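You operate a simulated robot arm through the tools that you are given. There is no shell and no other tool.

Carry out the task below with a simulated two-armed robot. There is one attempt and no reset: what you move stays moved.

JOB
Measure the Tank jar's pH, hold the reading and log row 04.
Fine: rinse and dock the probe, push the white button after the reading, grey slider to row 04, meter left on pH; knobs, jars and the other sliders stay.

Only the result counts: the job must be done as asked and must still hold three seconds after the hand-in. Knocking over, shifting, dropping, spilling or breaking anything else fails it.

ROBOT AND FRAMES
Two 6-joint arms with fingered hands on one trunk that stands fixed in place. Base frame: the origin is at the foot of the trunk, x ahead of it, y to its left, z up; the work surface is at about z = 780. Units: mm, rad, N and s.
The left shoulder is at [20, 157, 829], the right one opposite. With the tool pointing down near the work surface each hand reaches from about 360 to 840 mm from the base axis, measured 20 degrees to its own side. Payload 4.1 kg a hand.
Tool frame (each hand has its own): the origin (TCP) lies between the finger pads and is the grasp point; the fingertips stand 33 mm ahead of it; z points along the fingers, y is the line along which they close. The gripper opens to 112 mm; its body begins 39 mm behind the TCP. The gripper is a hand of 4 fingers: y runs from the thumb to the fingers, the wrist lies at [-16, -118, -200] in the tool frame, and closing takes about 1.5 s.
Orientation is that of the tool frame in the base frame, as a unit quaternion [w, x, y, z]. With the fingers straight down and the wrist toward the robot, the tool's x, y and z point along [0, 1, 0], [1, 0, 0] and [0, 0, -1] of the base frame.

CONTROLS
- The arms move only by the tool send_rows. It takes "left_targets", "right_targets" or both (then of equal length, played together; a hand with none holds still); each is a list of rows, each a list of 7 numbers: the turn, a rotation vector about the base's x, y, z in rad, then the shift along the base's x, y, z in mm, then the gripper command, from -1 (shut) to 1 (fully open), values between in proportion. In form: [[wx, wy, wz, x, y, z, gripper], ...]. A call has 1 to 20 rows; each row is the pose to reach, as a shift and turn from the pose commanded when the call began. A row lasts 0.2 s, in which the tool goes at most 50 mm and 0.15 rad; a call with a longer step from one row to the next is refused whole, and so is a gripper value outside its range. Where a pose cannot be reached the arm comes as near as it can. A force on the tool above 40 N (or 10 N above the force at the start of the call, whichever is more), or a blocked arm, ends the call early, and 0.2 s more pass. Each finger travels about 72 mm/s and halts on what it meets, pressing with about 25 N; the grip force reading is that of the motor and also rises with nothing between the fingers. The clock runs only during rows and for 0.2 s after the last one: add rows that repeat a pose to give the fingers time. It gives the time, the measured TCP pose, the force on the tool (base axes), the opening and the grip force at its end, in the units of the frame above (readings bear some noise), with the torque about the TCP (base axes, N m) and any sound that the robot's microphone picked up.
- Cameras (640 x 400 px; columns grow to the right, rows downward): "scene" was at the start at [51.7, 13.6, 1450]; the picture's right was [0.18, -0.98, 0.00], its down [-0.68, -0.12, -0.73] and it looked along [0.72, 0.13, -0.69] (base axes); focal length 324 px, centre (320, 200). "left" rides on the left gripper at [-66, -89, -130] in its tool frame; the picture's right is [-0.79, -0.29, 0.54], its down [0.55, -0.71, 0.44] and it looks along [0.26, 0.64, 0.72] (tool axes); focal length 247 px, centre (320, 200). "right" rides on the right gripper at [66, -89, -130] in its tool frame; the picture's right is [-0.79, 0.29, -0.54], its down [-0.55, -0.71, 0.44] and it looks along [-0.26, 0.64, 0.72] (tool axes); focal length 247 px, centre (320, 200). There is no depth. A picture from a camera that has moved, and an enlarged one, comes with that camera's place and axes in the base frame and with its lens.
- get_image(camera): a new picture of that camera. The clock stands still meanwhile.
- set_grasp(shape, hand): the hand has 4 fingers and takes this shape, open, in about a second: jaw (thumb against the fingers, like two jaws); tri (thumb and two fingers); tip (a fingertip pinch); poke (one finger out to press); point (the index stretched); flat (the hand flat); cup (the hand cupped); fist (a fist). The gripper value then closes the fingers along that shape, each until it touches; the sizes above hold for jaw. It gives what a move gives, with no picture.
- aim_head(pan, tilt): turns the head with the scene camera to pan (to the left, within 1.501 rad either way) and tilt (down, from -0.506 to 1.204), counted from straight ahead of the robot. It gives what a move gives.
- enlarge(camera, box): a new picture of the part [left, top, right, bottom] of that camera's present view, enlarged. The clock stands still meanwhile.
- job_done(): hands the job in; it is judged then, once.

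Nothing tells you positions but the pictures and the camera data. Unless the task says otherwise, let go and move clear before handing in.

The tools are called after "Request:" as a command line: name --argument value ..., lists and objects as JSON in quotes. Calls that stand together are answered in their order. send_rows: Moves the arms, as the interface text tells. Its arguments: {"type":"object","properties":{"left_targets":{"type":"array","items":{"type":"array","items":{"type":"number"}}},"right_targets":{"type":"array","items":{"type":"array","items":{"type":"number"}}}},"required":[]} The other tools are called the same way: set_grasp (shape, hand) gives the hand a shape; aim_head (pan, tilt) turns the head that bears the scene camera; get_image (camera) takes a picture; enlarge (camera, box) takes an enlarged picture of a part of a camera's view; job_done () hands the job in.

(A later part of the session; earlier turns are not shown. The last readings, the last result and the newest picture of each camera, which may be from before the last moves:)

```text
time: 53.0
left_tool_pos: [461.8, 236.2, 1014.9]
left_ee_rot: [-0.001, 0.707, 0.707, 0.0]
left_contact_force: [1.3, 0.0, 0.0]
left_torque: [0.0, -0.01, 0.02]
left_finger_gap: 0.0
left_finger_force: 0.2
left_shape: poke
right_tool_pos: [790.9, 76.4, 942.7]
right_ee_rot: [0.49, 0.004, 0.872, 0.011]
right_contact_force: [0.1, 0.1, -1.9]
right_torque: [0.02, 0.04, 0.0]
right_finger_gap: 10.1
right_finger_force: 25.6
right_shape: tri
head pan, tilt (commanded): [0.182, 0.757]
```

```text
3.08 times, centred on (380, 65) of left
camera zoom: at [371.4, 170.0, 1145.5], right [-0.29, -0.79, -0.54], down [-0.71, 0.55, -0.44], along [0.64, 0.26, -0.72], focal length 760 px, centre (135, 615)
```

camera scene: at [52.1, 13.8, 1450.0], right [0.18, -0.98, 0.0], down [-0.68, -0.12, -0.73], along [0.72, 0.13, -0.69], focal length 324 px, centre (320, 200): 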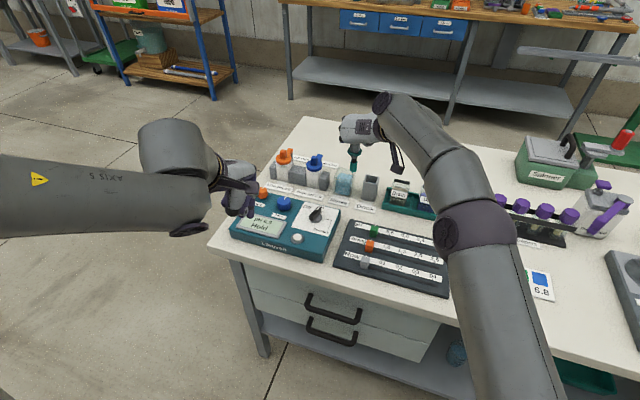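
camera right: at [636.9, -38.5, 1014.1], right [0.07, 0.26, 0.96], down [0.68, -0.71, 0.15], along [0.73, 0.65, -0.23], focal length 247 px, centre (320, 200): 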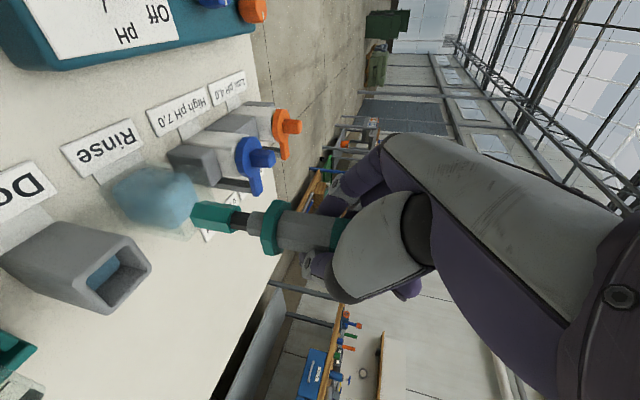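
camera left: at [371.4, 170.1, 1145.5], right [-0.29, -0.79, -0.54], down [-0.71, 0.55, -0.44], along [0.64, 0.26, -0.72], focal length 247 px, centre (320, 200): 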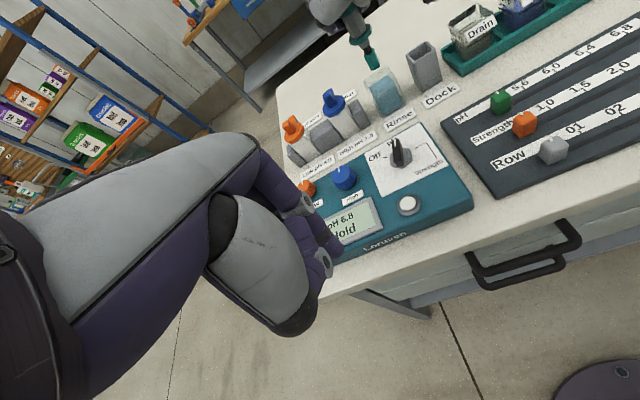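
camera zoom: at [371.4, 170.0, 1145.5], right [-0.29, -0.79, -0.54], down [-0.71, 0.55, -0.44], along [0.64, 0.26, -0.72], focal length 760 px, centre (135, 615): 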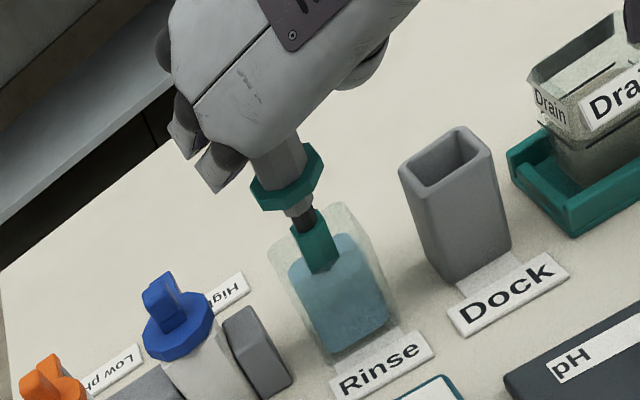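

The tip entered the rinse jar cleanly. I'll go on down to immerse the coated part, then hold for a moment.

Request:
send_rows --right_targets '[[0, 0, 0, 0, 0, -8, -1], [0, 0, 0, 0, 0, -16, -1], [0, 0, 0, 0, 0, -24, -1], [0, 0, 0, 0, 0, -31, -1], [0, 0, 0, 0, 0, -34, -1], [0, 0, 0, 0, 0, -34, -1], [0, 0, 0, 0, 0, -34, -1], [0, 0, 0, 0, 0, -34, -1]]'

Request:
enlarge --camera "scene" --box '[320, 130, 390, 200]'

Request:
enlarge --camera "left" --box '[340, 0, 420, 130]'

Request:
enlarge --camera "scene" --box '[225, 180, 345, 265]'

```text
time: 54.8
left_tool_pos: [463.1, 235.3, 1013.9]
left_ee_rot: [0.0, 0.707, 0.707, -0.001]
left_contact_force: [0.2, 0.7, -0.2]
left_torque: [-0.02, -0.03, 0.02]
left_finger_gap: 0.3
left_finger_force: 0.0
left_shape: poke
right_tool_pos: [790.0, 77.0, 909.2]
right_ee_rot: [0.49, 0.004, 0.872, 0.012]
right_contact_force: [-0.3, 0.0, -1.1]
right_torque: [0.01, -0.02, -0.01]
right_finger_gap: 9.7
right_finger_force: 24.6
right_shape: tri
head pan, tilt (commanded): [0.182, 0.757]
```

```text
5.71 times, centred on (355, 165) of scene
camera zoom: at [51.7, 13.6, 1450.0], right [0.18, -0.98, 0.0], down [-0.68, -0.12, -0.73], along [0.72, 0.13, -0.69], focal length 1854 px, centre (120, 400)
```

zoom: 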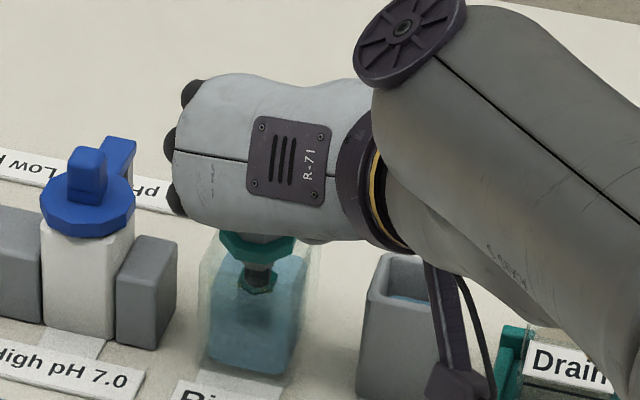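

```text
3.08 times, centred on (380, 65) of left
camera zoom: at [371.4, 170.0, 1145.5], right [-0.29, -0.79, -0.54], down [-0.71, 0.55, -0.44], along [0.64, 0.26, -0.72], focal length 760 px, centre (135, 615)
```

zoom: 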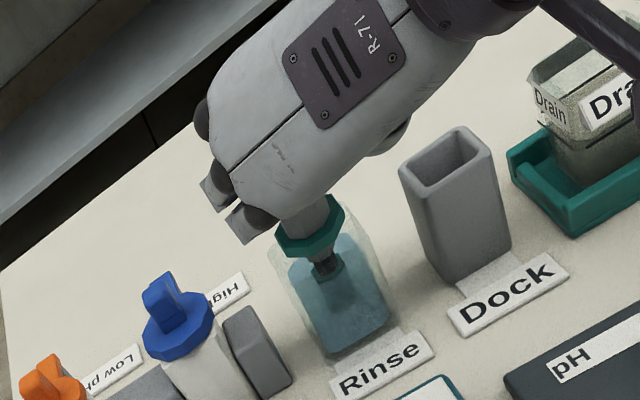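

```text
4.71 times, centred on (285, 222) of scene
camera zoom: at [51.7, 13.6, 1450.0], right [0.18, -0.98, 0.0], down [-0.68, -0.12, -0.73], along [0.72, 0.13, -0.69], focal length 1527 px, centre (485, 94)
```

zoom: 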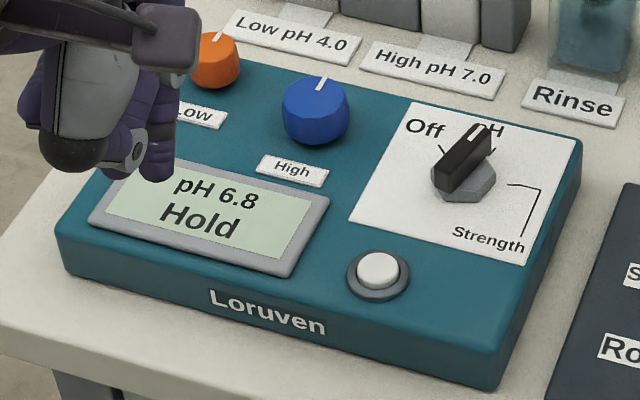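

The reading still shows Hold and the probe is in the rinse liquid. I'll dip 4 mm deeper, dwell, and swish slightly up and down.

Request:
send_rows --right_targets '[[0, 0, 0, 0, 0, -2, -1], [0, 0, 0, 0, 0, -4, -1], [0, 0, 0, 0, 0, -4, -1], [0, 0, 0, 0, 0, -4, -1], [0, 0, 0, 0, 0, -4, -1], [0, 0, 0, 0, 0, 0, -1], [0, 0, 0, 0, 0, 4, -1], [0, 0, 0, 0, 0, 0, -1], [0, 0, 0, 0, 0, -4, -1], [0, 0, 0, 0, 0, -4, -1], [0, 0, 0, 0, 0, -4, -1], [0, 0, 0, 0, 0, -4, -1]]'

Request:
enlarge --camera "left" --box '[340, 0, 420, 130]'

Request:
enlarge --camera "scene" --box '[330, 155, 370, 195]'

```text
time: 57.4
left_tool_pos: [461.7, 235.2, 1014.0]
left_ee_rot: [0.0, 0.707, 0.708, 0.0]
left_contact_force: [0.7, 0.3, 0.4]
left_torque: [0.01, -0.05, 0.03]
left_finger_gap: 0.0
left_finger_force: 0.0
left_shape: poke
right_tool_pos: [790.1, 76.8, 904.5]
right_ee_rot: [0.49, 0.003, 0.872, 0.012]
right_contact_force: [0.1, -0.6, -1.2]
right_torque: [0.04, -0.01, 0.05]
right_finger_gap: 10.0
right_finger_force: 24.9
right_shape: tri
head pan, tilt (commanded): [0.182, 0.757]
```

```text
3.08 times, centred on (380, 65) of left
camera zoom: at [371.4, 170.0, 1145.5], right [-0.29, -0.79, -0.54], down [-0.71, 0.55, -0.44], along [0.64, 0.26, -0.72], focal length 760 px, centre (135, 615)
```

zoom: 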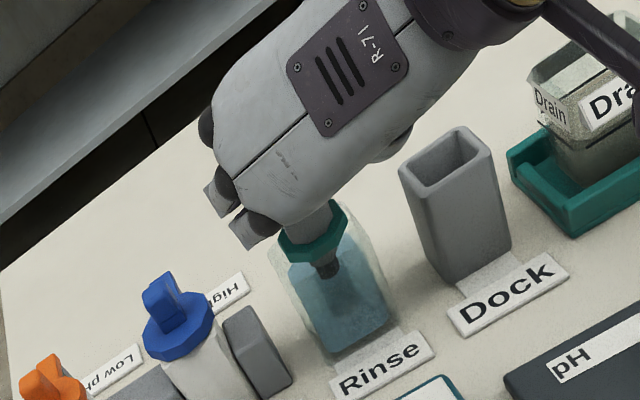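

```text
10.00 times, centred on (350, 175) of scene
camera zoom: at [51.7, 13.6, 1450.0], right [0.18, -0.98, 0.0], down [-0.68, -0.12, -0.73], along [0.72, 0.13, -0.69], focal length 3245 px, centre (20, 450)
```

zoom: 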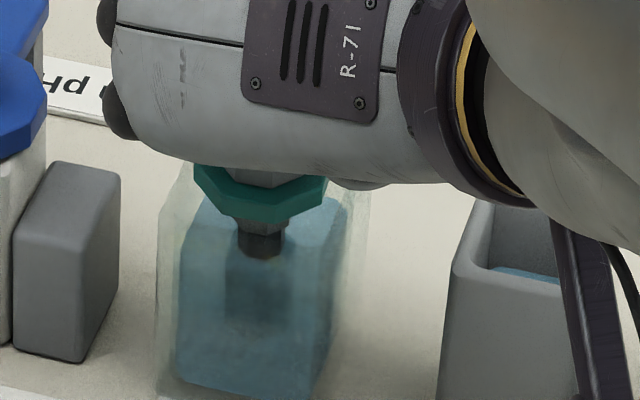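

The probe is well immersed and the green coating no longer shows. I'll lift it straight out and look at the tip.

Request:
send_rows --right_targets '[[0, 0, 0, 0, 0, 10, -1], [0, 0, 0, 0, 0, 22, -1], [0, 0, 0, 0, 0, 34, -1], [0, 0, 0, 0, 0, 46, -1], [0, 0, 0, 0, 0, 58, -1], [0, 0, 0, 0, 0, 70, -1], [0, 0, 0, 0, 0, 79, -1], [0, 0, 0, 0, 0, 79, -1]]'

Request:
enlarge --camera "scene" --box '[320, 130, 390, 200]'

Request:
enlarge --camera "left" --box '[340, 0, 420, 130]'

Request:
enlarge --camera "right" --box '[70, 120, 290, 290]'

```text
time: 59.2
left_tool_pos: [461.6, 235.4, 1015.4]
left_ee_rot: [0.0, 0.707, 0.708, 0.0]
left_contact_force: [0.5, 1.0, 1.0]
left_torque: [0.0, 0.0, 0.01]
left_finger_gap: 0.0
left_finger_force: 0.0
left_shape: poke
right_tool_pos: [788.7, 76.2, 983.6]
right_ee_rot: [0.491, 0.005, 0.871, 0.011]
right_contact_force: [-0.8, -0.4, -1.2]
right_torque: [0.0, -0.03, 0.0]
right_finger_gap: 9.8
right_finger_force: 25.2
right_shape: tri
head pan, tilt (commanded): [0.182, 0.757]
```

```text
5.71 times, centred on (355, 165) of scene
camera zoom: at [51.7, 13.6, 1450.0], right [0.18, -0.98, 0.0], down [-0.68, -0.12, -0.73], along [0.72, 0.13, -0.69], focal length 1854 px, centre (120, 400)
```

zoom: 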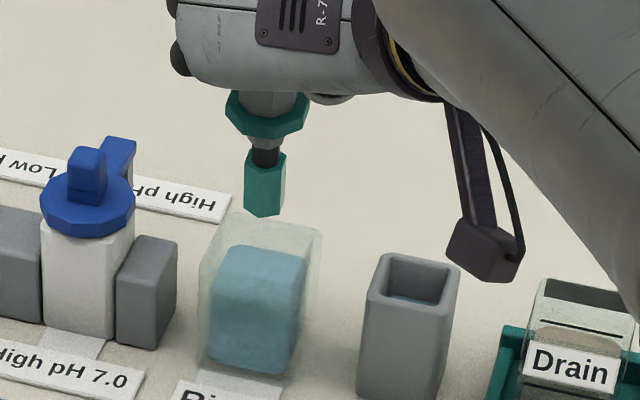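

```text
3.08 times, centred on (380, 65) of left
camera zoom: at [371.4, 170.0, 1145.5], right [-0.29, -0.79, -0.54], down [-0.71, 0.55, -0.44], along [0.64, 0.26, -0.72], focal length 760 px, centre (135, 615)
```

zoom: 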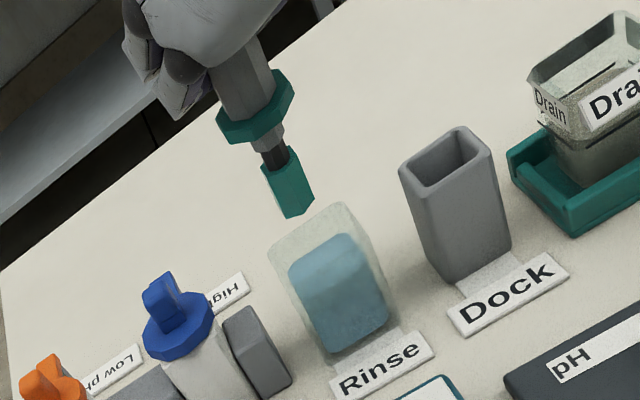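

```text
2.35 times, centred on (180, 205) of right
camera zoom: at [644.9, -13.3, 992.9], right [-0.05, 0.26, 0.96], down [0.66, -0.71, 0.23], along [0.75, 0.65, -0.14], focal length 581 px, centre (649, 188)
```

zoom: 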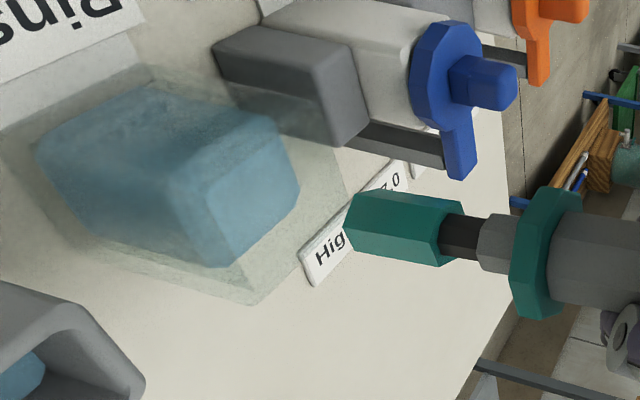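

The green section looks longer than before the Tank dip, which could be sample residue the rinse hasn't removed. I'll enlarge the tip to judge.

Request:
enlarge --camera "scene" --box '[336, 145, 360, 170]'

Request:
enlarge --camera "right" --box '[190, 180, 310, 260]'

Request:
enlarge --camera "left" --box '[360, 20, 400, 80]'

Request:
enlarge --camera "scene" --box '[435, 180, 485, 225]'

```text
16.00 times, centred on (348, 158) of scene
camera zoom: at [51.7, 13.6, 1450.0], right [0.18, -0.98, 0.0], down [-0.68, -0.12, -0.73], along [0.72, 0.13, -0.69], focal length 5192 px, centre (-128, 880)
```

zoom: 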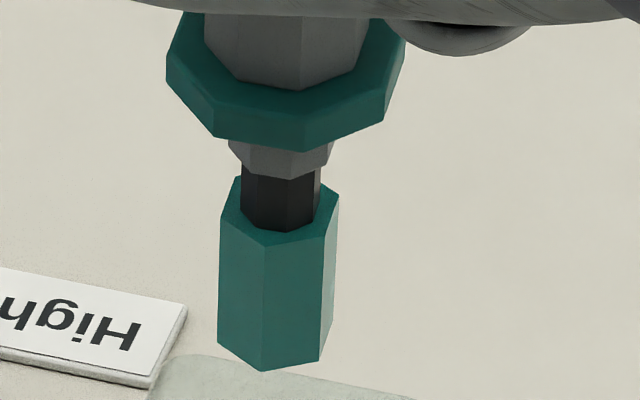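

```text
5.00 times, centred on (250, 220) of right
camera zoom: at [644.9, -13.3, 992.9], right [-0.05, 0.26, 0.96], down [0.66, -0.71, 0.23], along [0.75, 0.65, -0.14], focal length 1235 px, centre (670, 100)
```

zoom: 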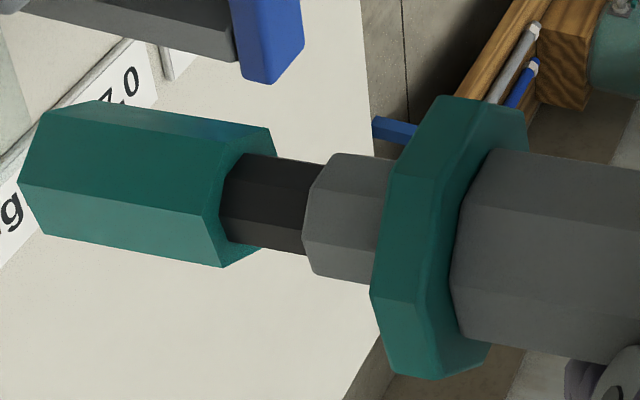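

```text
6.67 times, centred on (380, 50) of left
camera zoom: at [371.4, 170.0, 1145.5], right [-0.29, -0.79, -0.54], down [-0.71, 0.55, -0.44], along [0.64, 0.26, -0.72], focal length 1646 px, centre (-80, 1200)
```

zoom: 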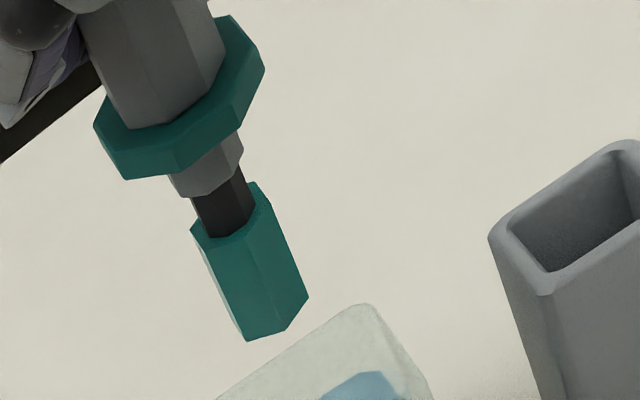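

```text
8.89 times, centred on (460, 202) of scene
camera zoom: at [51.7, 13.6, 1450.0], right [0.18, -0.98, 0.0], down [-0.68, -0.12, -0.73], along [0.72, 0.13, -0.69], focal length 2885 px, centre (-924, 178)
```

zoom: 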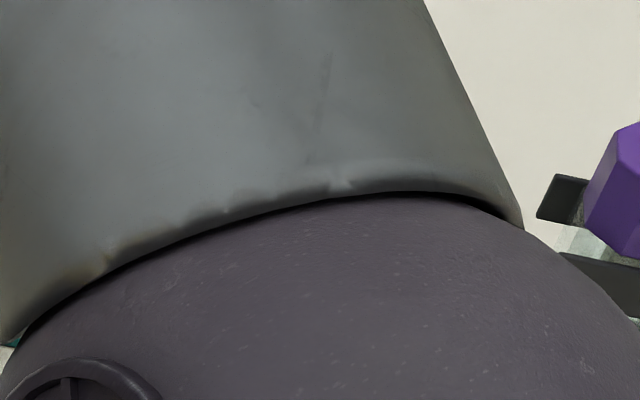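

The film around the tip is still there (thicker and longer than the bare tip), so the rinse apparently didn't count. I'll go back in, slightly deeper, and hold much longer.

Request:
send_rows --right_targets '[[0, 0, 0, 0, 0, -10, -1], [0, 0, 0, 0, 0, -21, -1], [0, 0, 0, 0, 0, -32, -1], [0, 0, 0, 0, 0, -43, -1], [0, 0, 0, 0, 0, -54, -1], [0, 0, 0, 0, 0, -65, -1], [0, 0, 0, 0, 0, -75, -1], [0, 0, 0, 0, 0, -80, -1], [0, 0, 0, 0, 0, -82, -1], [0, 0, 0, 0, 0, -82, -1], [0, 0, 0, 0, 0, -82, -1], [0, 0, 0, 0, 0, -82, -1], [0, 0, 0, 0, 0, -82, -1], [0, 0, 0, 0, 0, -82, -1], [0, 0, 0, 0, 0, -82, -1], [0, 0, 0, 0, 0, -82, -1], [0, 0, 0, 0, 0, -82, -1], [0, 0, 0, 0, 0, -82, -1], [0, 0, 0, 0, 0, -82, -1], [0, 0, 0, 0, 0, -82, -1]]'

Request:
enlarge --camera "scene" --box '[330, 155, 370, 195]'

Request:
enlarge --camera "left" --box '[365, 50, 425, 130]'

Request:
enlarge --camera "right" --box '[100, 120, 320, 290]'

```text
time: 63.4
left_tool_pos: [462.6, 236.1, 1013.5]
left_ee_rot: [0.0, 0.707, 0.707, -0.001]
left_contact_force: [0.0, 0.1, -0.2]
left_torque: [0.02, 0.01, -0.02]
left_finger_gap: 0.0
left_finger_force: 0.0
left_shape: poke
right_tool_pos: [789.5, 75.9, 901.1]
right_ee_rot: [0.49, 0.005, 0.872, 0.011]
right_contact_force: [-0.2, -0.4, -1.4]
right_torque: [0.01, 0.0, -0.03]
right_finger_gap: 9.8
right_finger_force: 25.1
right_shape: tri
head pan, tilt (commanded): [0.182, 0.757]
```

```text
10.00 times, centred on (350, 175) of scene
camera zoom: at [51.7, 13.6, 1450.0], right [0.18, -0.98, 0.0], down [-0.68, -0.12, -0.73], along [0.72, 0.13, -0.69], focal length 3245 px, centre (20, 450)
```

zoom: 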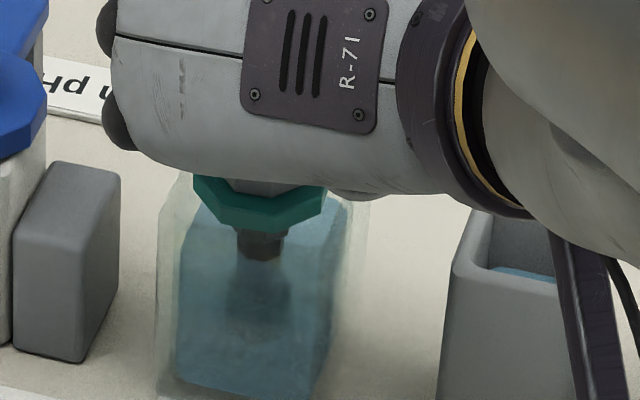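

```text
5.00 times, centred on (395, 90) of left
camera zoom: at [371.4, 170.0, 1145.5], right [-0.29, -0.79, -0.54], down [-0.71, 0.55, -0.44], along [0.64, 0.26, -0.72], focal length 1235 px, centre (-55, 750)
```

zoom: 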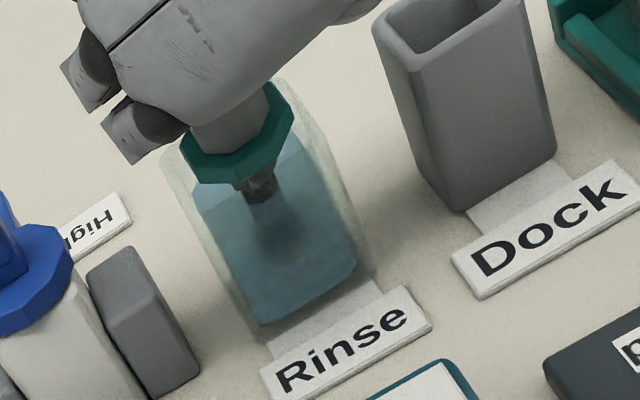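

```text
2.35 times, centred on (210, 205) of right
camera zoom: at [644.4, -13.4, 910.4], right [-0.05, 0.26, 0.96], down [0.66, -0.71, 0.23], along [0.75, 0.65, -0.14], focal length 581 px, centre (579, 188)
```

zoom: 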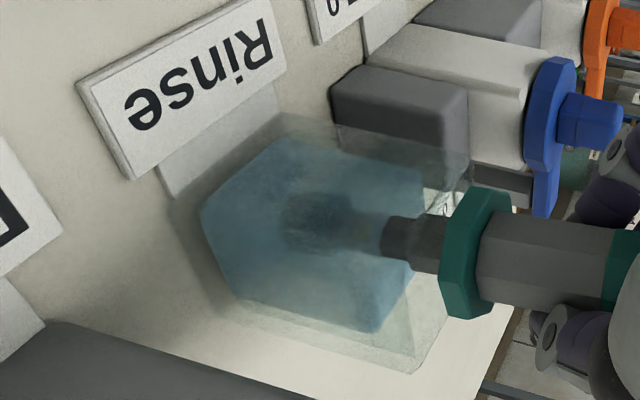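

It's been held about 2.4 s at greater depth. I'll hold two more seconds and then lift out to inspect the film.

Request:
send_rows --right_targets '[[0, 0, 0, 0, 0, 0, -1], [0, 0, 0, 0, 0, 0, -1], [0, 0, 0, 0, 0, 0, -1], [0, 0, 0, 0, 0, 0, -1], [0, 0, 0, 0, 0, 0, -1], [0, 0, 0, 0, 0, 0, -1], [0, 0, 0, 0, 0, 0, -1], [0, 0, 0, 0, 0, 0, -1], [0, 0, 0, 0, 0, 0, -1], [0, 0, 0, 0, 0, 0, -1], [0, 0, 0, 0, 0, 12, -1], [0, 0, 0, 0, 0, 24, -1], [0, 0, 0, 0, 0, 36, -1], [0, 0, 0, 0, 0, 48, -1], [0, 0, 0, 0, 0, 60, -1], [0, 0, 0, 0, 0, 72, -1], [0, 0, 0, 0, 0, 82, -1], [0, 0, 0, 0, 0, 82, -1]]'

Request:
enlarge --camera "scene" --box '[336, 145, 360, 170]'

Request:
enlarge --camera "right" --box '[190, 180, 310, 260]'

```text
time: 67.2
left_tool_pos: [463.0, 236.1, 1014.5]
left_ee_rot: [0.0, 0.706, 0.708, 0.0]
left_contact_force: [-0.1, 0.4, -0.6]
left_torque: [0.0, -0.02, 0.0]
left_finger_gap: 0.1
left_finger_force: 0.0
left_shape: poke
right_tool_pos: [789.2, 77.3, 983.8]
right_ee_rot: [0.49, 0.004, 0.871, 0.011]
right_contact_force: [0.8, 0.2, -0.7]
right_torque: [0.01, 0.02, 0.02]
right_finger_gap: 9.8
right_finger_force: 25.3
right_shape: tri
head pan, tilt (commanded): [0.182, 0.757]
```

```text
16.00 times, centred on (348, 158) of scene
camera zoom: at [51.7, 13.6, 1450.0], right [0.18, -0.98, 0.0], down [-0.68, -0.12, -0.73], along [0.72, 0.13, -0.69], focal length 5192 px, centre (-128, 880)
```

zoom: 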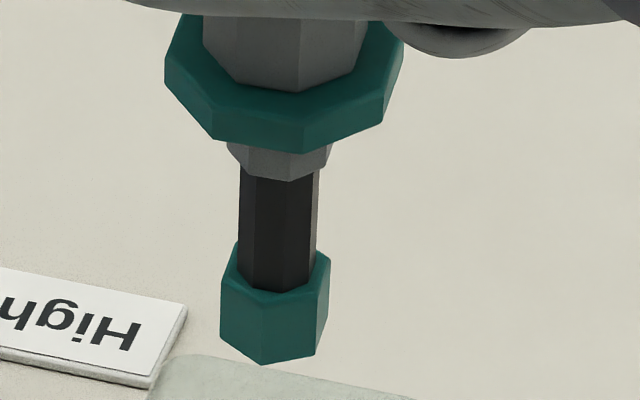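

```text
5.00 times, centred on (250, 220) of right
camera zoom: at [644.6, -13.1, 992.7], right [-0.05, 0.26, 0.96], down [0.66, -0.71, 0.23], along [0.75, 0.65, -0.14], focal length 1235 px, centre (670, 100)
```

zoom: 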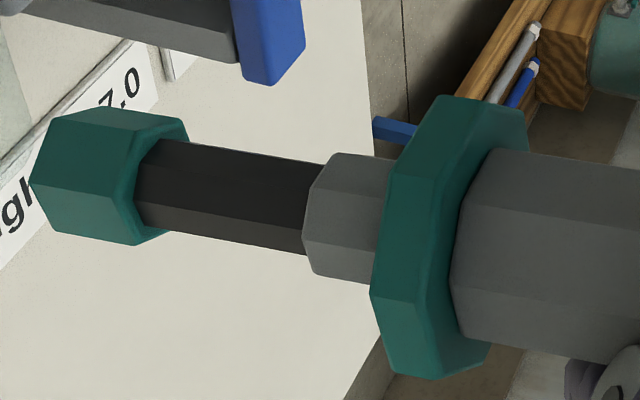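

The film is gone and the tip is bare again, so the rinse has worked. Now I return to the exact pose the probe had right after leaving the dock: (786.5, -1.8) with the original orientation.

Request:
send_rows --right_targets '[[0, 0, 0, 0, -10, 0, -1], [-0.008, 0.02, 0, -1, -28, 0, -1], [-0.016, 0.045, -0.002, -2, -46, 0, -1], [-0.023, 0.0644, -0.003, -3, -64, -2, -1], [-0.023, 0.0644, -0.003, -3, -75, -6, -1], [-0.023, 0.0644, -0.003, -3, -78.2, -9, -1], [-0.023, 0.0644, -0.003, -3, -78.2, -9, -1]]'

Request:
enlarge --camera "scene" --box '[370, 145, 420, 185]'

Request:
enlarge --camera "right" --box '[220, 180, 340, 280]'

Request:
enlarge --camera "right" --box '[180, 150, 400, 350]'

```text
time: 68.8
left_tool_pos: [461.2, 234.8, 1015.2]
left_ee_rot: [-0.001, 0.707, 0.707, 0.0]
left_contact_force: [0.3, -1.1, 0.2]
left_torque: [0.02, 0.02, -0.02]
left_finger_gap: 0.0
left_finger_force: 0.1
left_shape: poke
right_tool_pos: [787.0, -2.0, 975.2]
right_ee_rot: [0.463, 0.0, 0.886, 0.001]
right_contact_force: [-0.9, -0.2, -0.7]
right_torque: [0.01, -0.01, 0.02]
right_finger_gap: 10.2
right_finger_force: 24.4
right_shape: tri
head pan, tilt (commanded): [0.182, 0.757]
```

```text
10.00 times, centred on (395, 165) of scene
camera zoom: at [51.7, 13.6, 1450.0], right [0.18, -0.98, 0.0], down [-0.68, -0.12, -0.73], along [0.72, 0.13, -0.69], focal length 3245 px, centre (-430, 550)
```

zoom: 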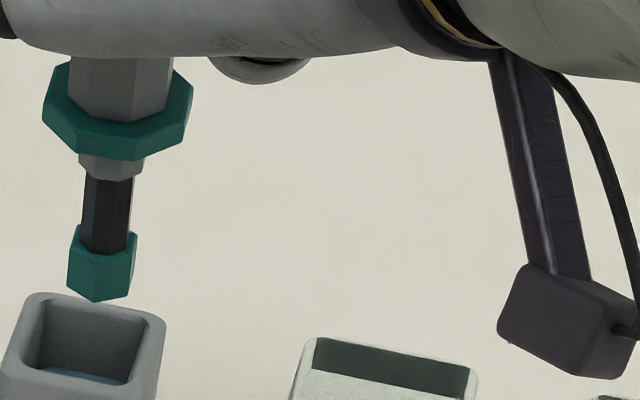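

```text
4.00 times, centred on (280, 230) of right
camera zoom: at [642.6, -91.2, 995.6], right [0.01, 0.28, 0.96], down [0.67, -0.71, 0.2], along [0.74, 0.64, -0.2], focal length 988 px, centre (480, 80)
```

zoom: 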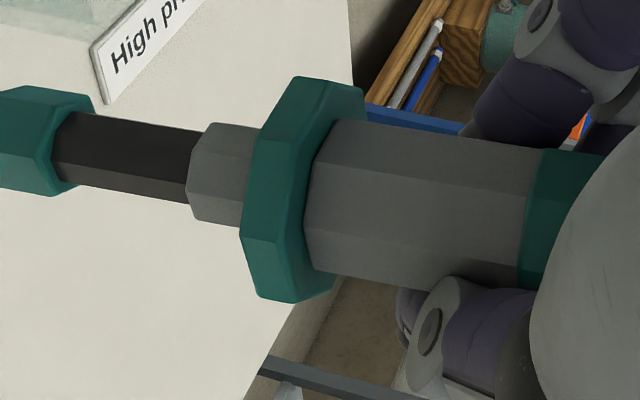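

```text
2.00 times, centred on (290, 250) of right
camera zoom: at [642.6, -91.2, 995.6], right [0.01, 0.28, 0.96], down [0.67, -0.71, 0.2], along [0.74, 0.64, -0.2], focal length 494 px, centre (380, 100)
```

zoom: 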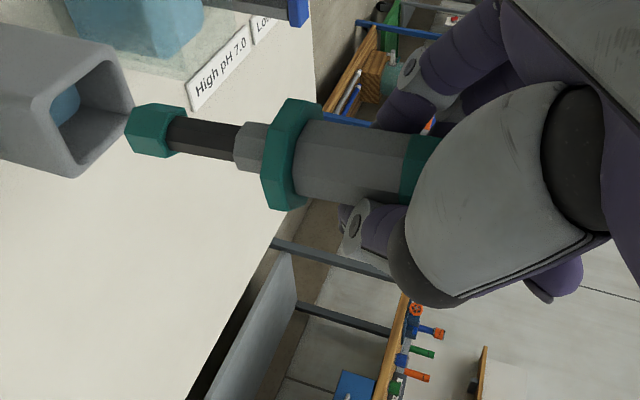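

Compared with the first lift, the probe sits in the hand identically, so nothing has slipped. I'll lower straight down along the extraction path, in two stages.

Request:
send_rows --right_targets '[[0, 0, 0, 0, 0, -6, -1], [0, 0, 0, 0, 0, -12, -1], [0, 0, 0, 0, 0, -18, -1], [0, 0, 0, 0, 0, -24, -1], [0, 0, 0, 0, 0, -30, -1], [0, 0, 0, 0, 0, -30, -1]]'

Request:
enlarge --camera "scene" --box '[350, 150, 400, 200]'

Request:
enlarge --camera "right" --box '[180, 150, 400, 350]'

Request:
enlarge --camera "left" --box '[380, 0, 460, 110]'

```text
time: 70.2
left_tool_pos: [462.3, 235.8, 1014.6]
left_ee_rot: [0.0, 0.707, 0.707, 0.0]
left_contact_force: [0.9, 0.0, -0.1]
left_torque: [-0.04, 0.01, 0.0]
left_finger_gap: 0.0
left_finger_force: 0.1
left_shape: poke
right_tool_pos: [786.7, -2.5, 944.6]
right_ee_rot: [0.462, 0.001, 0.887, 0.001]
right_contact_force: [0.4, -0.6, -1.1]
right_torque: [0.03, 0.01, 0.01]
right_finger_gap: 9.6
right_finger_force: 25.3
right_shape: tri
head pan, tilt (commanded): [0.182, 0.757]
```

```text
8.00 times, centred on (375, 175) of scene
camera zoom: at [51.7, 13.6, 1450.0], right [0.18, -0.98, 0.0], down [-0.68, -0.12, -0.73], along [0.72, 0.13, -0.69], focal length 2596 px, centre (-120, 400)
```

zoom: 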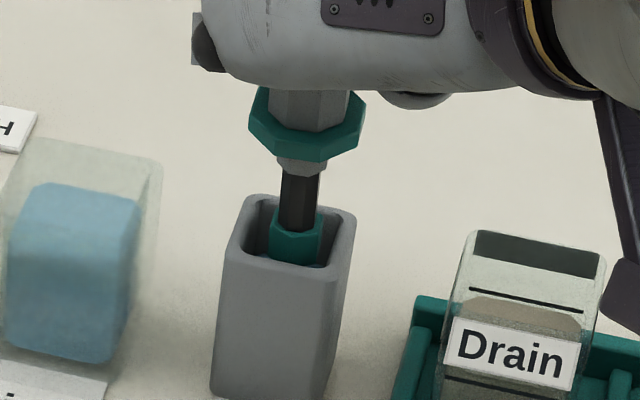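

```text
2.00 times, centred on (290, 250) of right
camera zoom: at [642.3, -90.9, 964.9], right [0.01, 0.28, 0.96], down [0.67, -0.71, 0.2], along [0.74, 0.64, -0.2], focal length 494 px, centre (380, 100)
```

zoom: 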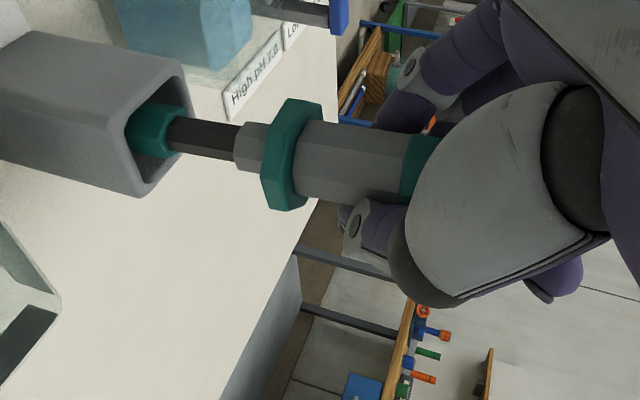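

```text
3.64 times, centred on (420, 55) of left
camera zoom: at [371.4, 170.0, 1145.5], right [-0.29, -0.79, -0.54], down [-0.71, 0.55, -0.44], along [0.64, 0.26, -0.72], focal length 898 px, centre (-44, 727)
```

zoom: 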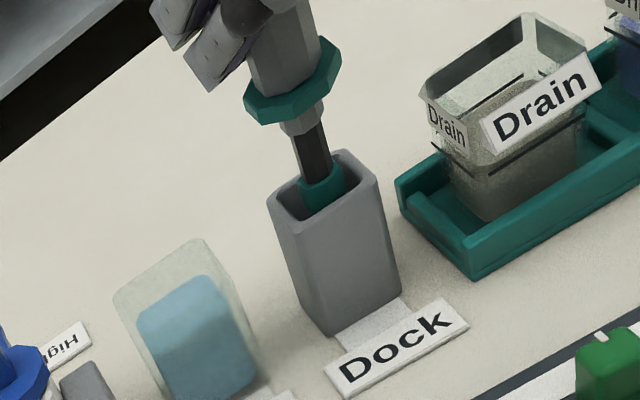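

The tip is inside the dock socket with no contact force. I'll continue down to the original seated height of about 893.

Request:
send_rows --right_targets '[[0, 0, 0, 0, 0, -7, -1], [0, 0, 0, 0, 0, -14, -1], [0, 0, 0, 0, 0, -21, -1], [0, 0, 0, 0, 0, -28, -1], [0, 0, 0, 0, 0, -35, -1], [0, 0, 0, 0, 0, -41, -1], [0, 0, 0, 0, 0, -46, -1], [0, 0, 0, 0, 0, -49, -1], [0, 0, 0, 0, 0, -51, -1], [0, 0, 0, 0, 0, -51, -1]]'

Request:
enlarge --camera "scene" --box '[350, 150, 400, 200]'

Request:
enlarge --camera "right" --box '[180, 150, 400, 350]'

Request:
enlarge --camera "left" --box '[380, 0, 460, 110]'

```text
time: 72.4
left_tool_pos: [462.2, 235.9, 1013.9]
left_ee_rot: [0.0, 0.707, 0.707, 0.001]
left_contact_force: [1.0, 0.6, 0.9]
left_torque: [0.06, -0.01, 0.0]
left_finger_gap: 0.0
left_finger_force: 0.1
left_shape: poke
right_tool_pos: [786.9, -2.3, 894.0]
right_ee_rot: [0.462, 0.001, 0.887, 0.0]
right_contact_force: [0.8, 0.0, -1.1]
right_torque: [0.01, -0.01, 0.01]
right_finger_gap: 9.7
right_finger_force: 24.4
right_shape: tri
head pan, tilt (commanded): [0.182, 0.757]
```

```text
8.00 times, centred on (375, 175) of scene
camera zoom: at [51.7, 13.6, 1450.0], right [0.18, -0.98, 0.0], down [-0.68, -0.12, -0.73], along [0.72, 0.13, -0.69], focal length 2596 px, centre (-120, 400)
```

zoom: 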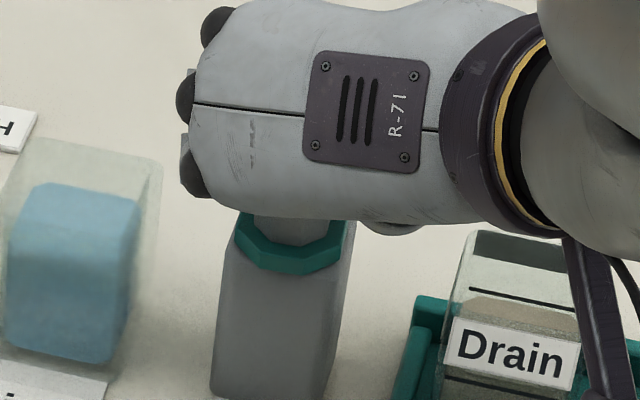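

```text
2.00 times, centred on (290, 250) of right
camera zoom: at [642.6, -91.1, 914.1], right [0.01, 0.28, 0.96], down [0.67, -0.71, 0.2], along [0.74, 0.64, -0.2], focal length 494 px, centre (380, 100)
```

zoom: 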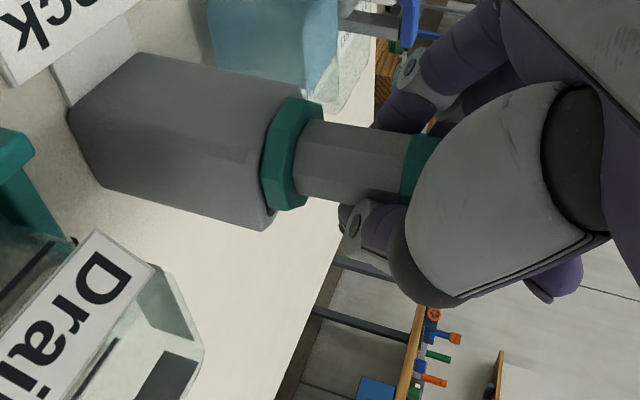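

```text
3.64 times, centred on (420, 55) of left
camera zoom: at [371.4, 170.0, 1145.5], right [-0.29, -0.79, -0.54], down [-0.71, 0.55, -0.44], along [0.64, 0.26, -0.72], focal length 898 px, centre (-44, 727)
```

zoom: 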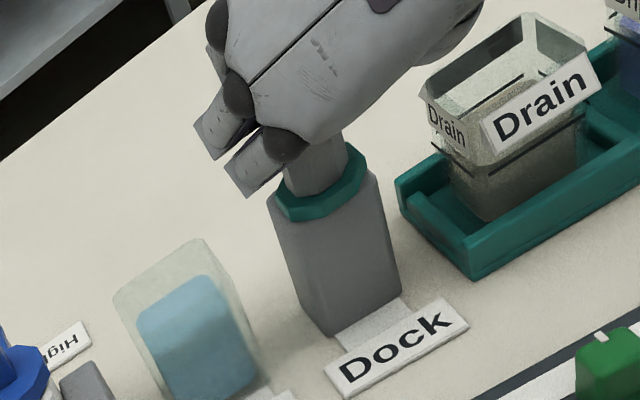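

The collar is seated on the dock as it was originally. I'll settle 1 mm more, open the fingers to the pre-grasp width and let the probe stand.

Request:
send_rows --right_targets '[[0, 0, 0, 0, 0, -1, -1], [0, 0, 0, 0, 0, -1, -0.7], [0, 0, 0, 0, 0, -1, -0.4], [0, 0, 0, 0, 0, -1, -0.1], [0, 0, 0, 0, 0, -1, 0.1], [0, 0, 0, 0, 0, -1, 0.1], [0, 0, 0, 0, 0, -1, 0.1], [0, 0, 0, 0, 0, -1, 0.1]]'

Request:
enlarge --camera "right" --box '[180, 150, 400, 350]'

Request:
enlarge --camera "left" --box '[380, 0, 460, 110]'

```text
time: 74.2
left_tool_pos: [462.3, 234.7, 1014.0]
left_ee_rot: [0.0, 0.707, 0.707, 0.0]
left_contact_force: [0.6, 0.4, -0.1]
left_torque: [0.05, -0.02, 0.01]
left_finger_gap: 0.0
left_finger_force: 0.2
left_shape: poke
right_tool_pos: [786.7, -2.8, 892.7]
right_ee_rot: [0.463, 0.001, 0.886, 0.0]
right_contact_force: [0.4, -0.4, -0.3]
right_torque: [0.01, -0.01, 0.05]
right_finger_gap: 61.3
right_finger_force: 0.0
right_shape: tri
head pan, tilt (commanded): [0.182, 0.757]
```

```text
2.00 times, centred on (290, 250) of right
camera zoom: at [642.4, -91.1, 913.2], right [0.01, 0.28, 0.96], down [0.67, -0.71, 0.2], along [0.74, 0.64, -0.2], focal length 494 px, centre (380, 100)
```

zoom: 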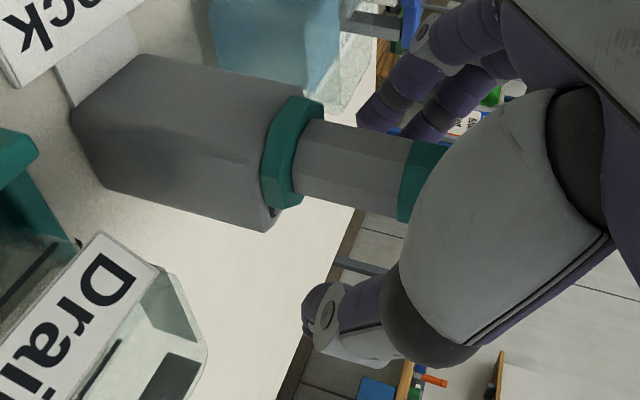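

```text
3.64 times, centred on (420, 55) of left
camera zoom: at [371.4, 170.0, 1145.5], right [-0.29, -0.79, -0.54], down [-0.71, 0.55, -0.44], along [0.64, 0.26, -0.72], focal length 898 px, centre (-44, 727)
```

zoom: 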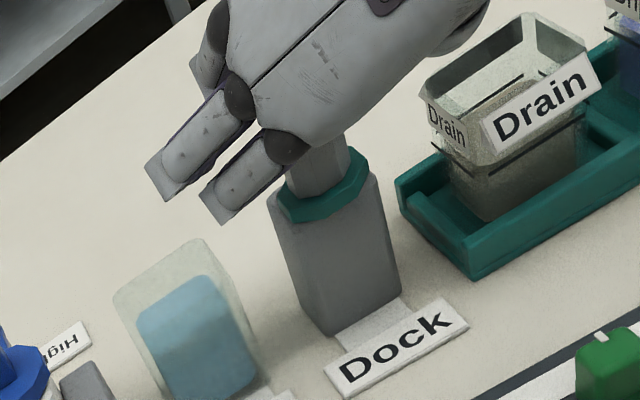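

The probe stands in the dock with the fingers free. I'll back the hand away along the finger direction, then rise clear.

Request:
send_rows --right_targets '[[0, 0, 0, -8, 0, 6, 0.1], [0, 0, 0, -19, 0, 14, 0.1], [0, 0, 0, -34, 0, 24, 0.1], [0, 0, 0, -52, 0, 36, 0.1], [0, 0, 0, -75, 0, 54, 0.1], [0, 0, 0, -105, -20, 80, 0.1], [0, 0, 0, -140, -45, 110, 0.1], [0, 0, 0, -175, -75, 130, 0.1], [0, 0, 0, -207, -107, 130, 0.1]]'

Request:
get_image --camera "scene"

Request:
enlarge --camera "scene" --box '[320, 140, 420, 220]'

Request:
enlarge --camera "scene" --box '[225, 180, 345, 265]'

```text
refused: row 7 steps farther than a row can; nothing moved
```

```text
taken
camera scene: at [51.7, 13.6, 1450.0], right [0.18, -0.98, 0.0], down [-0.68, -0.12, -0.73], along [0.72, 0.13, -0.69], focal length 324 px, centre (320, 200)
```

scene: 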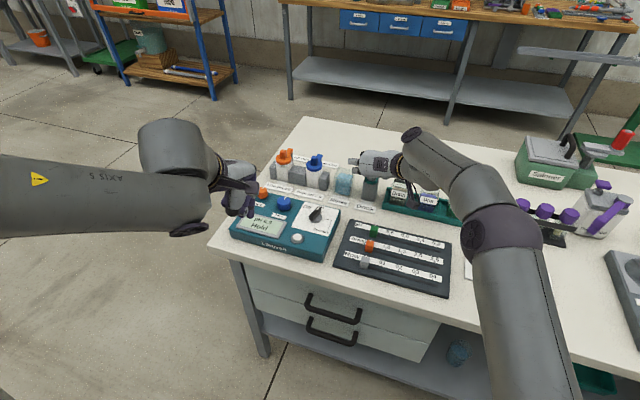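

```text
5.00 times, centred on (370, 180) of scene
camera zoom: at [51.7, 13.6, 1450.0], right [0.18, -0.98, 0.0], down [-0.68, -0.12, -0.73], along [0.72, 0.13, -0.69], focal length 1623 px, centre (70, 300)
```

zoom: 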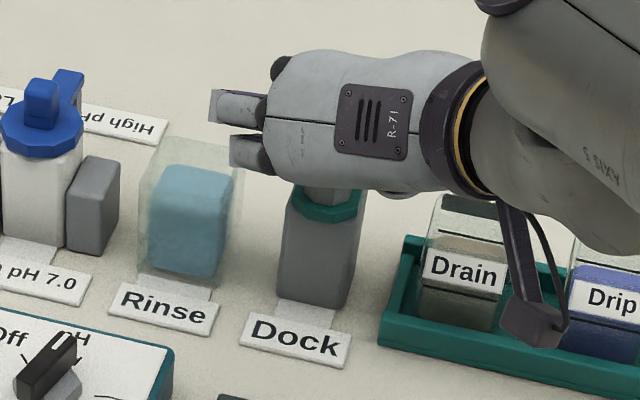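

```text
4.71 times, centred on (285, 222) of scene
camera zoom: at [51.7, 13.6, 1450.0], right [0.18, -0.98, 0.0], down [-0.68, -0.12, -0.73], along [0.72, 0.13, -0.69], focal length 1527 px, centre (485, 94)
```

zoom: 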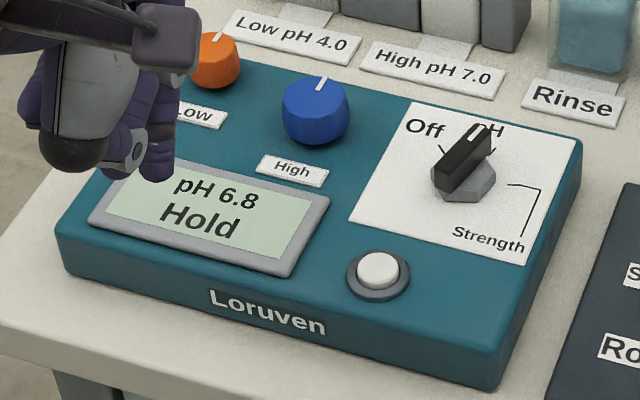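

One step was too long and nothing moved, so I'll resend the same retreat with shorter steps. The probe stands in the dock and the meter still shows "pH 6.8 Hold".

Request:
send_rows --right_targets '[[0, 0, 0, -8, 0, 6, 0.1], [0, 0, 0, -19, 0, 14, 0.1], [0, 0, 0, -34, 0, 24, 0.1], [0, 0, 0, -52, 0, 36, 0.1], [0, 0, 0, -75, 0, 54, 0.1], [0, 0, 0, -100, -12, 75, 0.1], [0, 0, 0, -127, -30, 97, 0.1], [0, 0, 0, -152, -52, 118, 0.1], [0, 0, 0, -180, -80, 130, 0.1], [0, 0, 0, -207, -107, 130, 0.1]]'

Request:
get_image --camera "scene"

Request:
enlarge --camera "scene" --box '[320, 140, 420, 220]'

Request:
enlarge --camera "left" --box '[380, 0, 460, 110]'

```text
time: 76.4
left_tool_pos: [462.5, 235.5, 1013.9]
left_ee_rot: [0.0, 0.708, 0.706, -0.001]
left_contact_force: [0.6, 0.2, -0.2]
left_torque: [-0.06, -0.02, -0.05]
left_finger_gap: 0.0
left_finger_force: 0.0
left_shape: poke
right_tool_pos: [580.1, -108.9, 1022.0]
right_ee_rot: [0.462, 0.0, 0.887, 0.001]
right_contact_force: [0.9, 0.3, -0.7]
right_torque: [-0.03, 0.0, 0.04]
right_finger_gap: 61.3
right_finger_force: 0.1
right_shape: tri
head pan, tilt (commanded): [0.182, 0.757]
```

```text
taken
camera scene: at [52.0, 13.9, 1450.0], right [0.18, -0.98, 0.0], down [-0.68, -0.12, -0.73], along [0.72, 0.13, -0.69], focal length 324 px, centre (320, 200)
```

scene: 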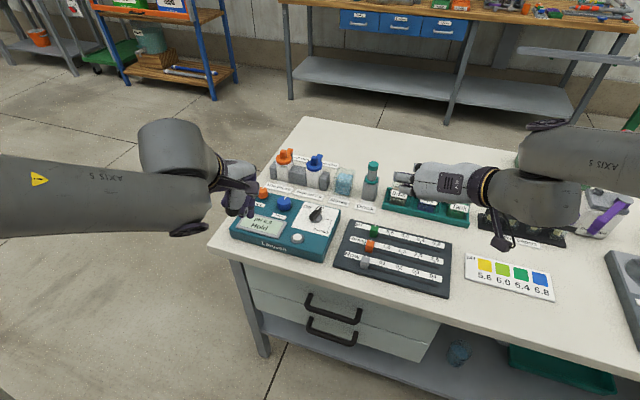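

```text
5.00 times, centred on (370, 180) of scene
camera zoom: at [52.0, 13.9, 1450.0], right [0.18, -0.98, 0.0], down [-0.68, -0.12, -0.73], along [0.72, 0.13, -0.69], focal length 1623 px, centre (70, 300)
```

zoom: 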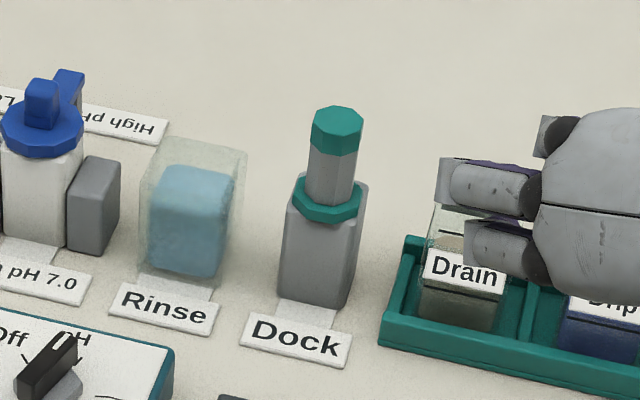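

```text
3.64 times, centred on (420, 55) of left
camera zoom: at [371.6, 170.4, 1145.4], right [-0.29, -0.79, -0.54], down [-0.71, 0.55, -0.44], along [0.64, 0.26, -0.72], focal length 898 px, centre (-44, 727)
```

zoom: 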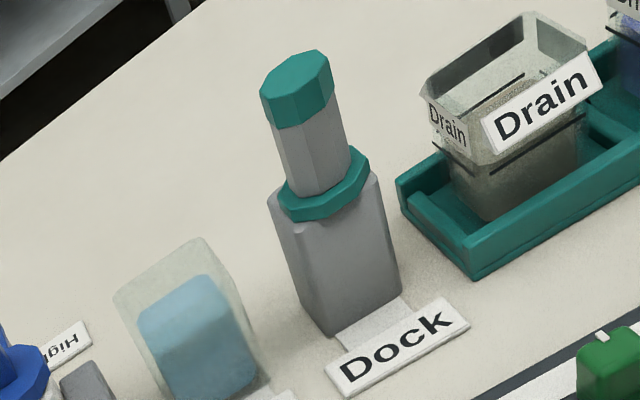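

The probe is back in the dock and looks as it did at the start. Next is the grey Row slider; I'll look closely at its knob, track and the 04 mark.

Request:
enlarge --camera "scene" --box '[330, 215, 460, 300]'

Request:
enlarge --camera "scene" --box '[340, 240, 390, 280]'

Request:
enlarge --camera "scene" --box '[405, 255, 455, 295]'

Request:
get_image --camera "right"

```text
4.71 times, centred on (395, 258) of scene
camera zoom: at [52.0, 13.9, 1450.0], right [0.18, -0.98, 0.0], down [-0.68, -0.12, -0.73], along [0.72, 0.13, -0.69], focal length 1527 px, centre (-33, -71)
```

zoom: 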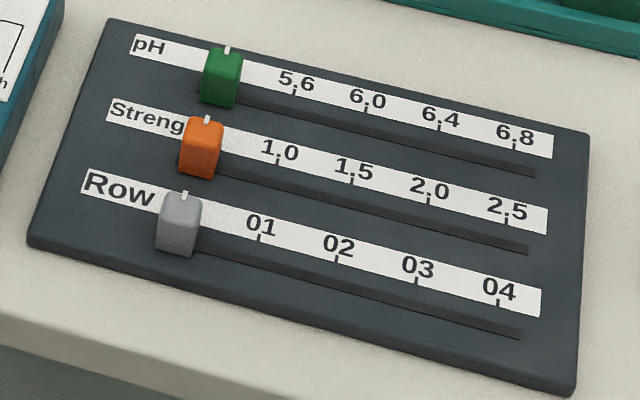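

```text
10.00 times, centred on (365, 260) of scene
camera zoom: at [52.0, 13.9, 1450.0], right [0.18, -0.98, 0.0], down [-0.68, -0.12, -0.73], along [0.72, 0.13, -0.69], focal length 3245 px, centre (-130, -400)
```

zoom: 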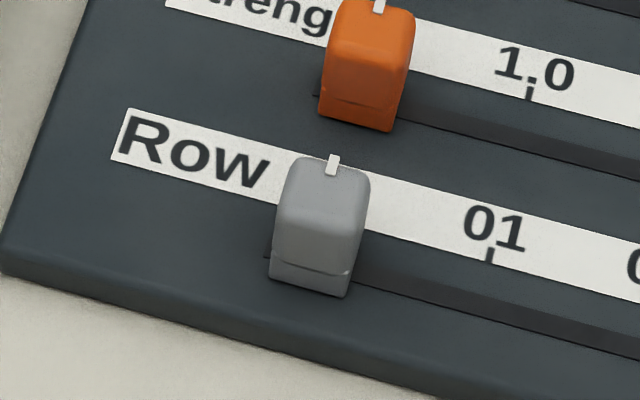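

```text
10.00 times, centred on (430, 275) of scene
camera zoom: at [52.0, 13.9, 1450.0], right [0.18, -0.98, 0.0], down [-0.68, -0.12, -0.73], along [0.72, 0.13, -0.69], focal length 3245 px, centre (-780, -550)
```

zoom: 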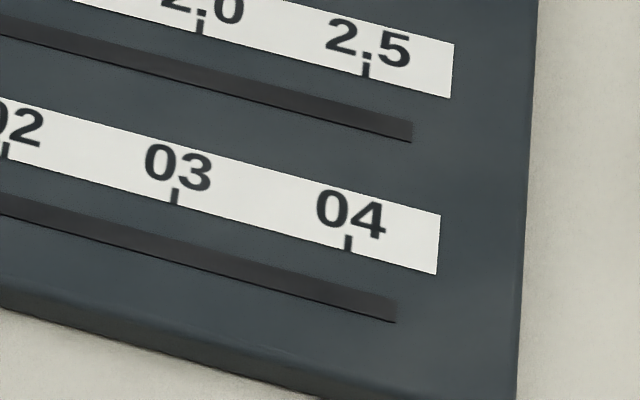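

```text
taken
camera right: at [435.2, -198.3, 1042.2], right [0.01, 0.28, 0.96], down [0.67, -0.71, 0.2], along [0.74, 0.64, -0.2], focal length 247 px, centre (320, 200)
```

right: 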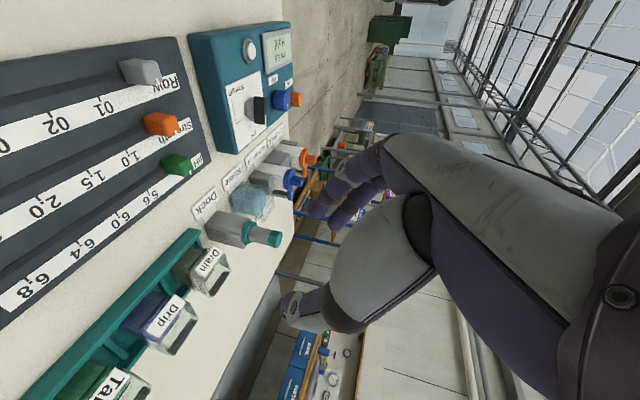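

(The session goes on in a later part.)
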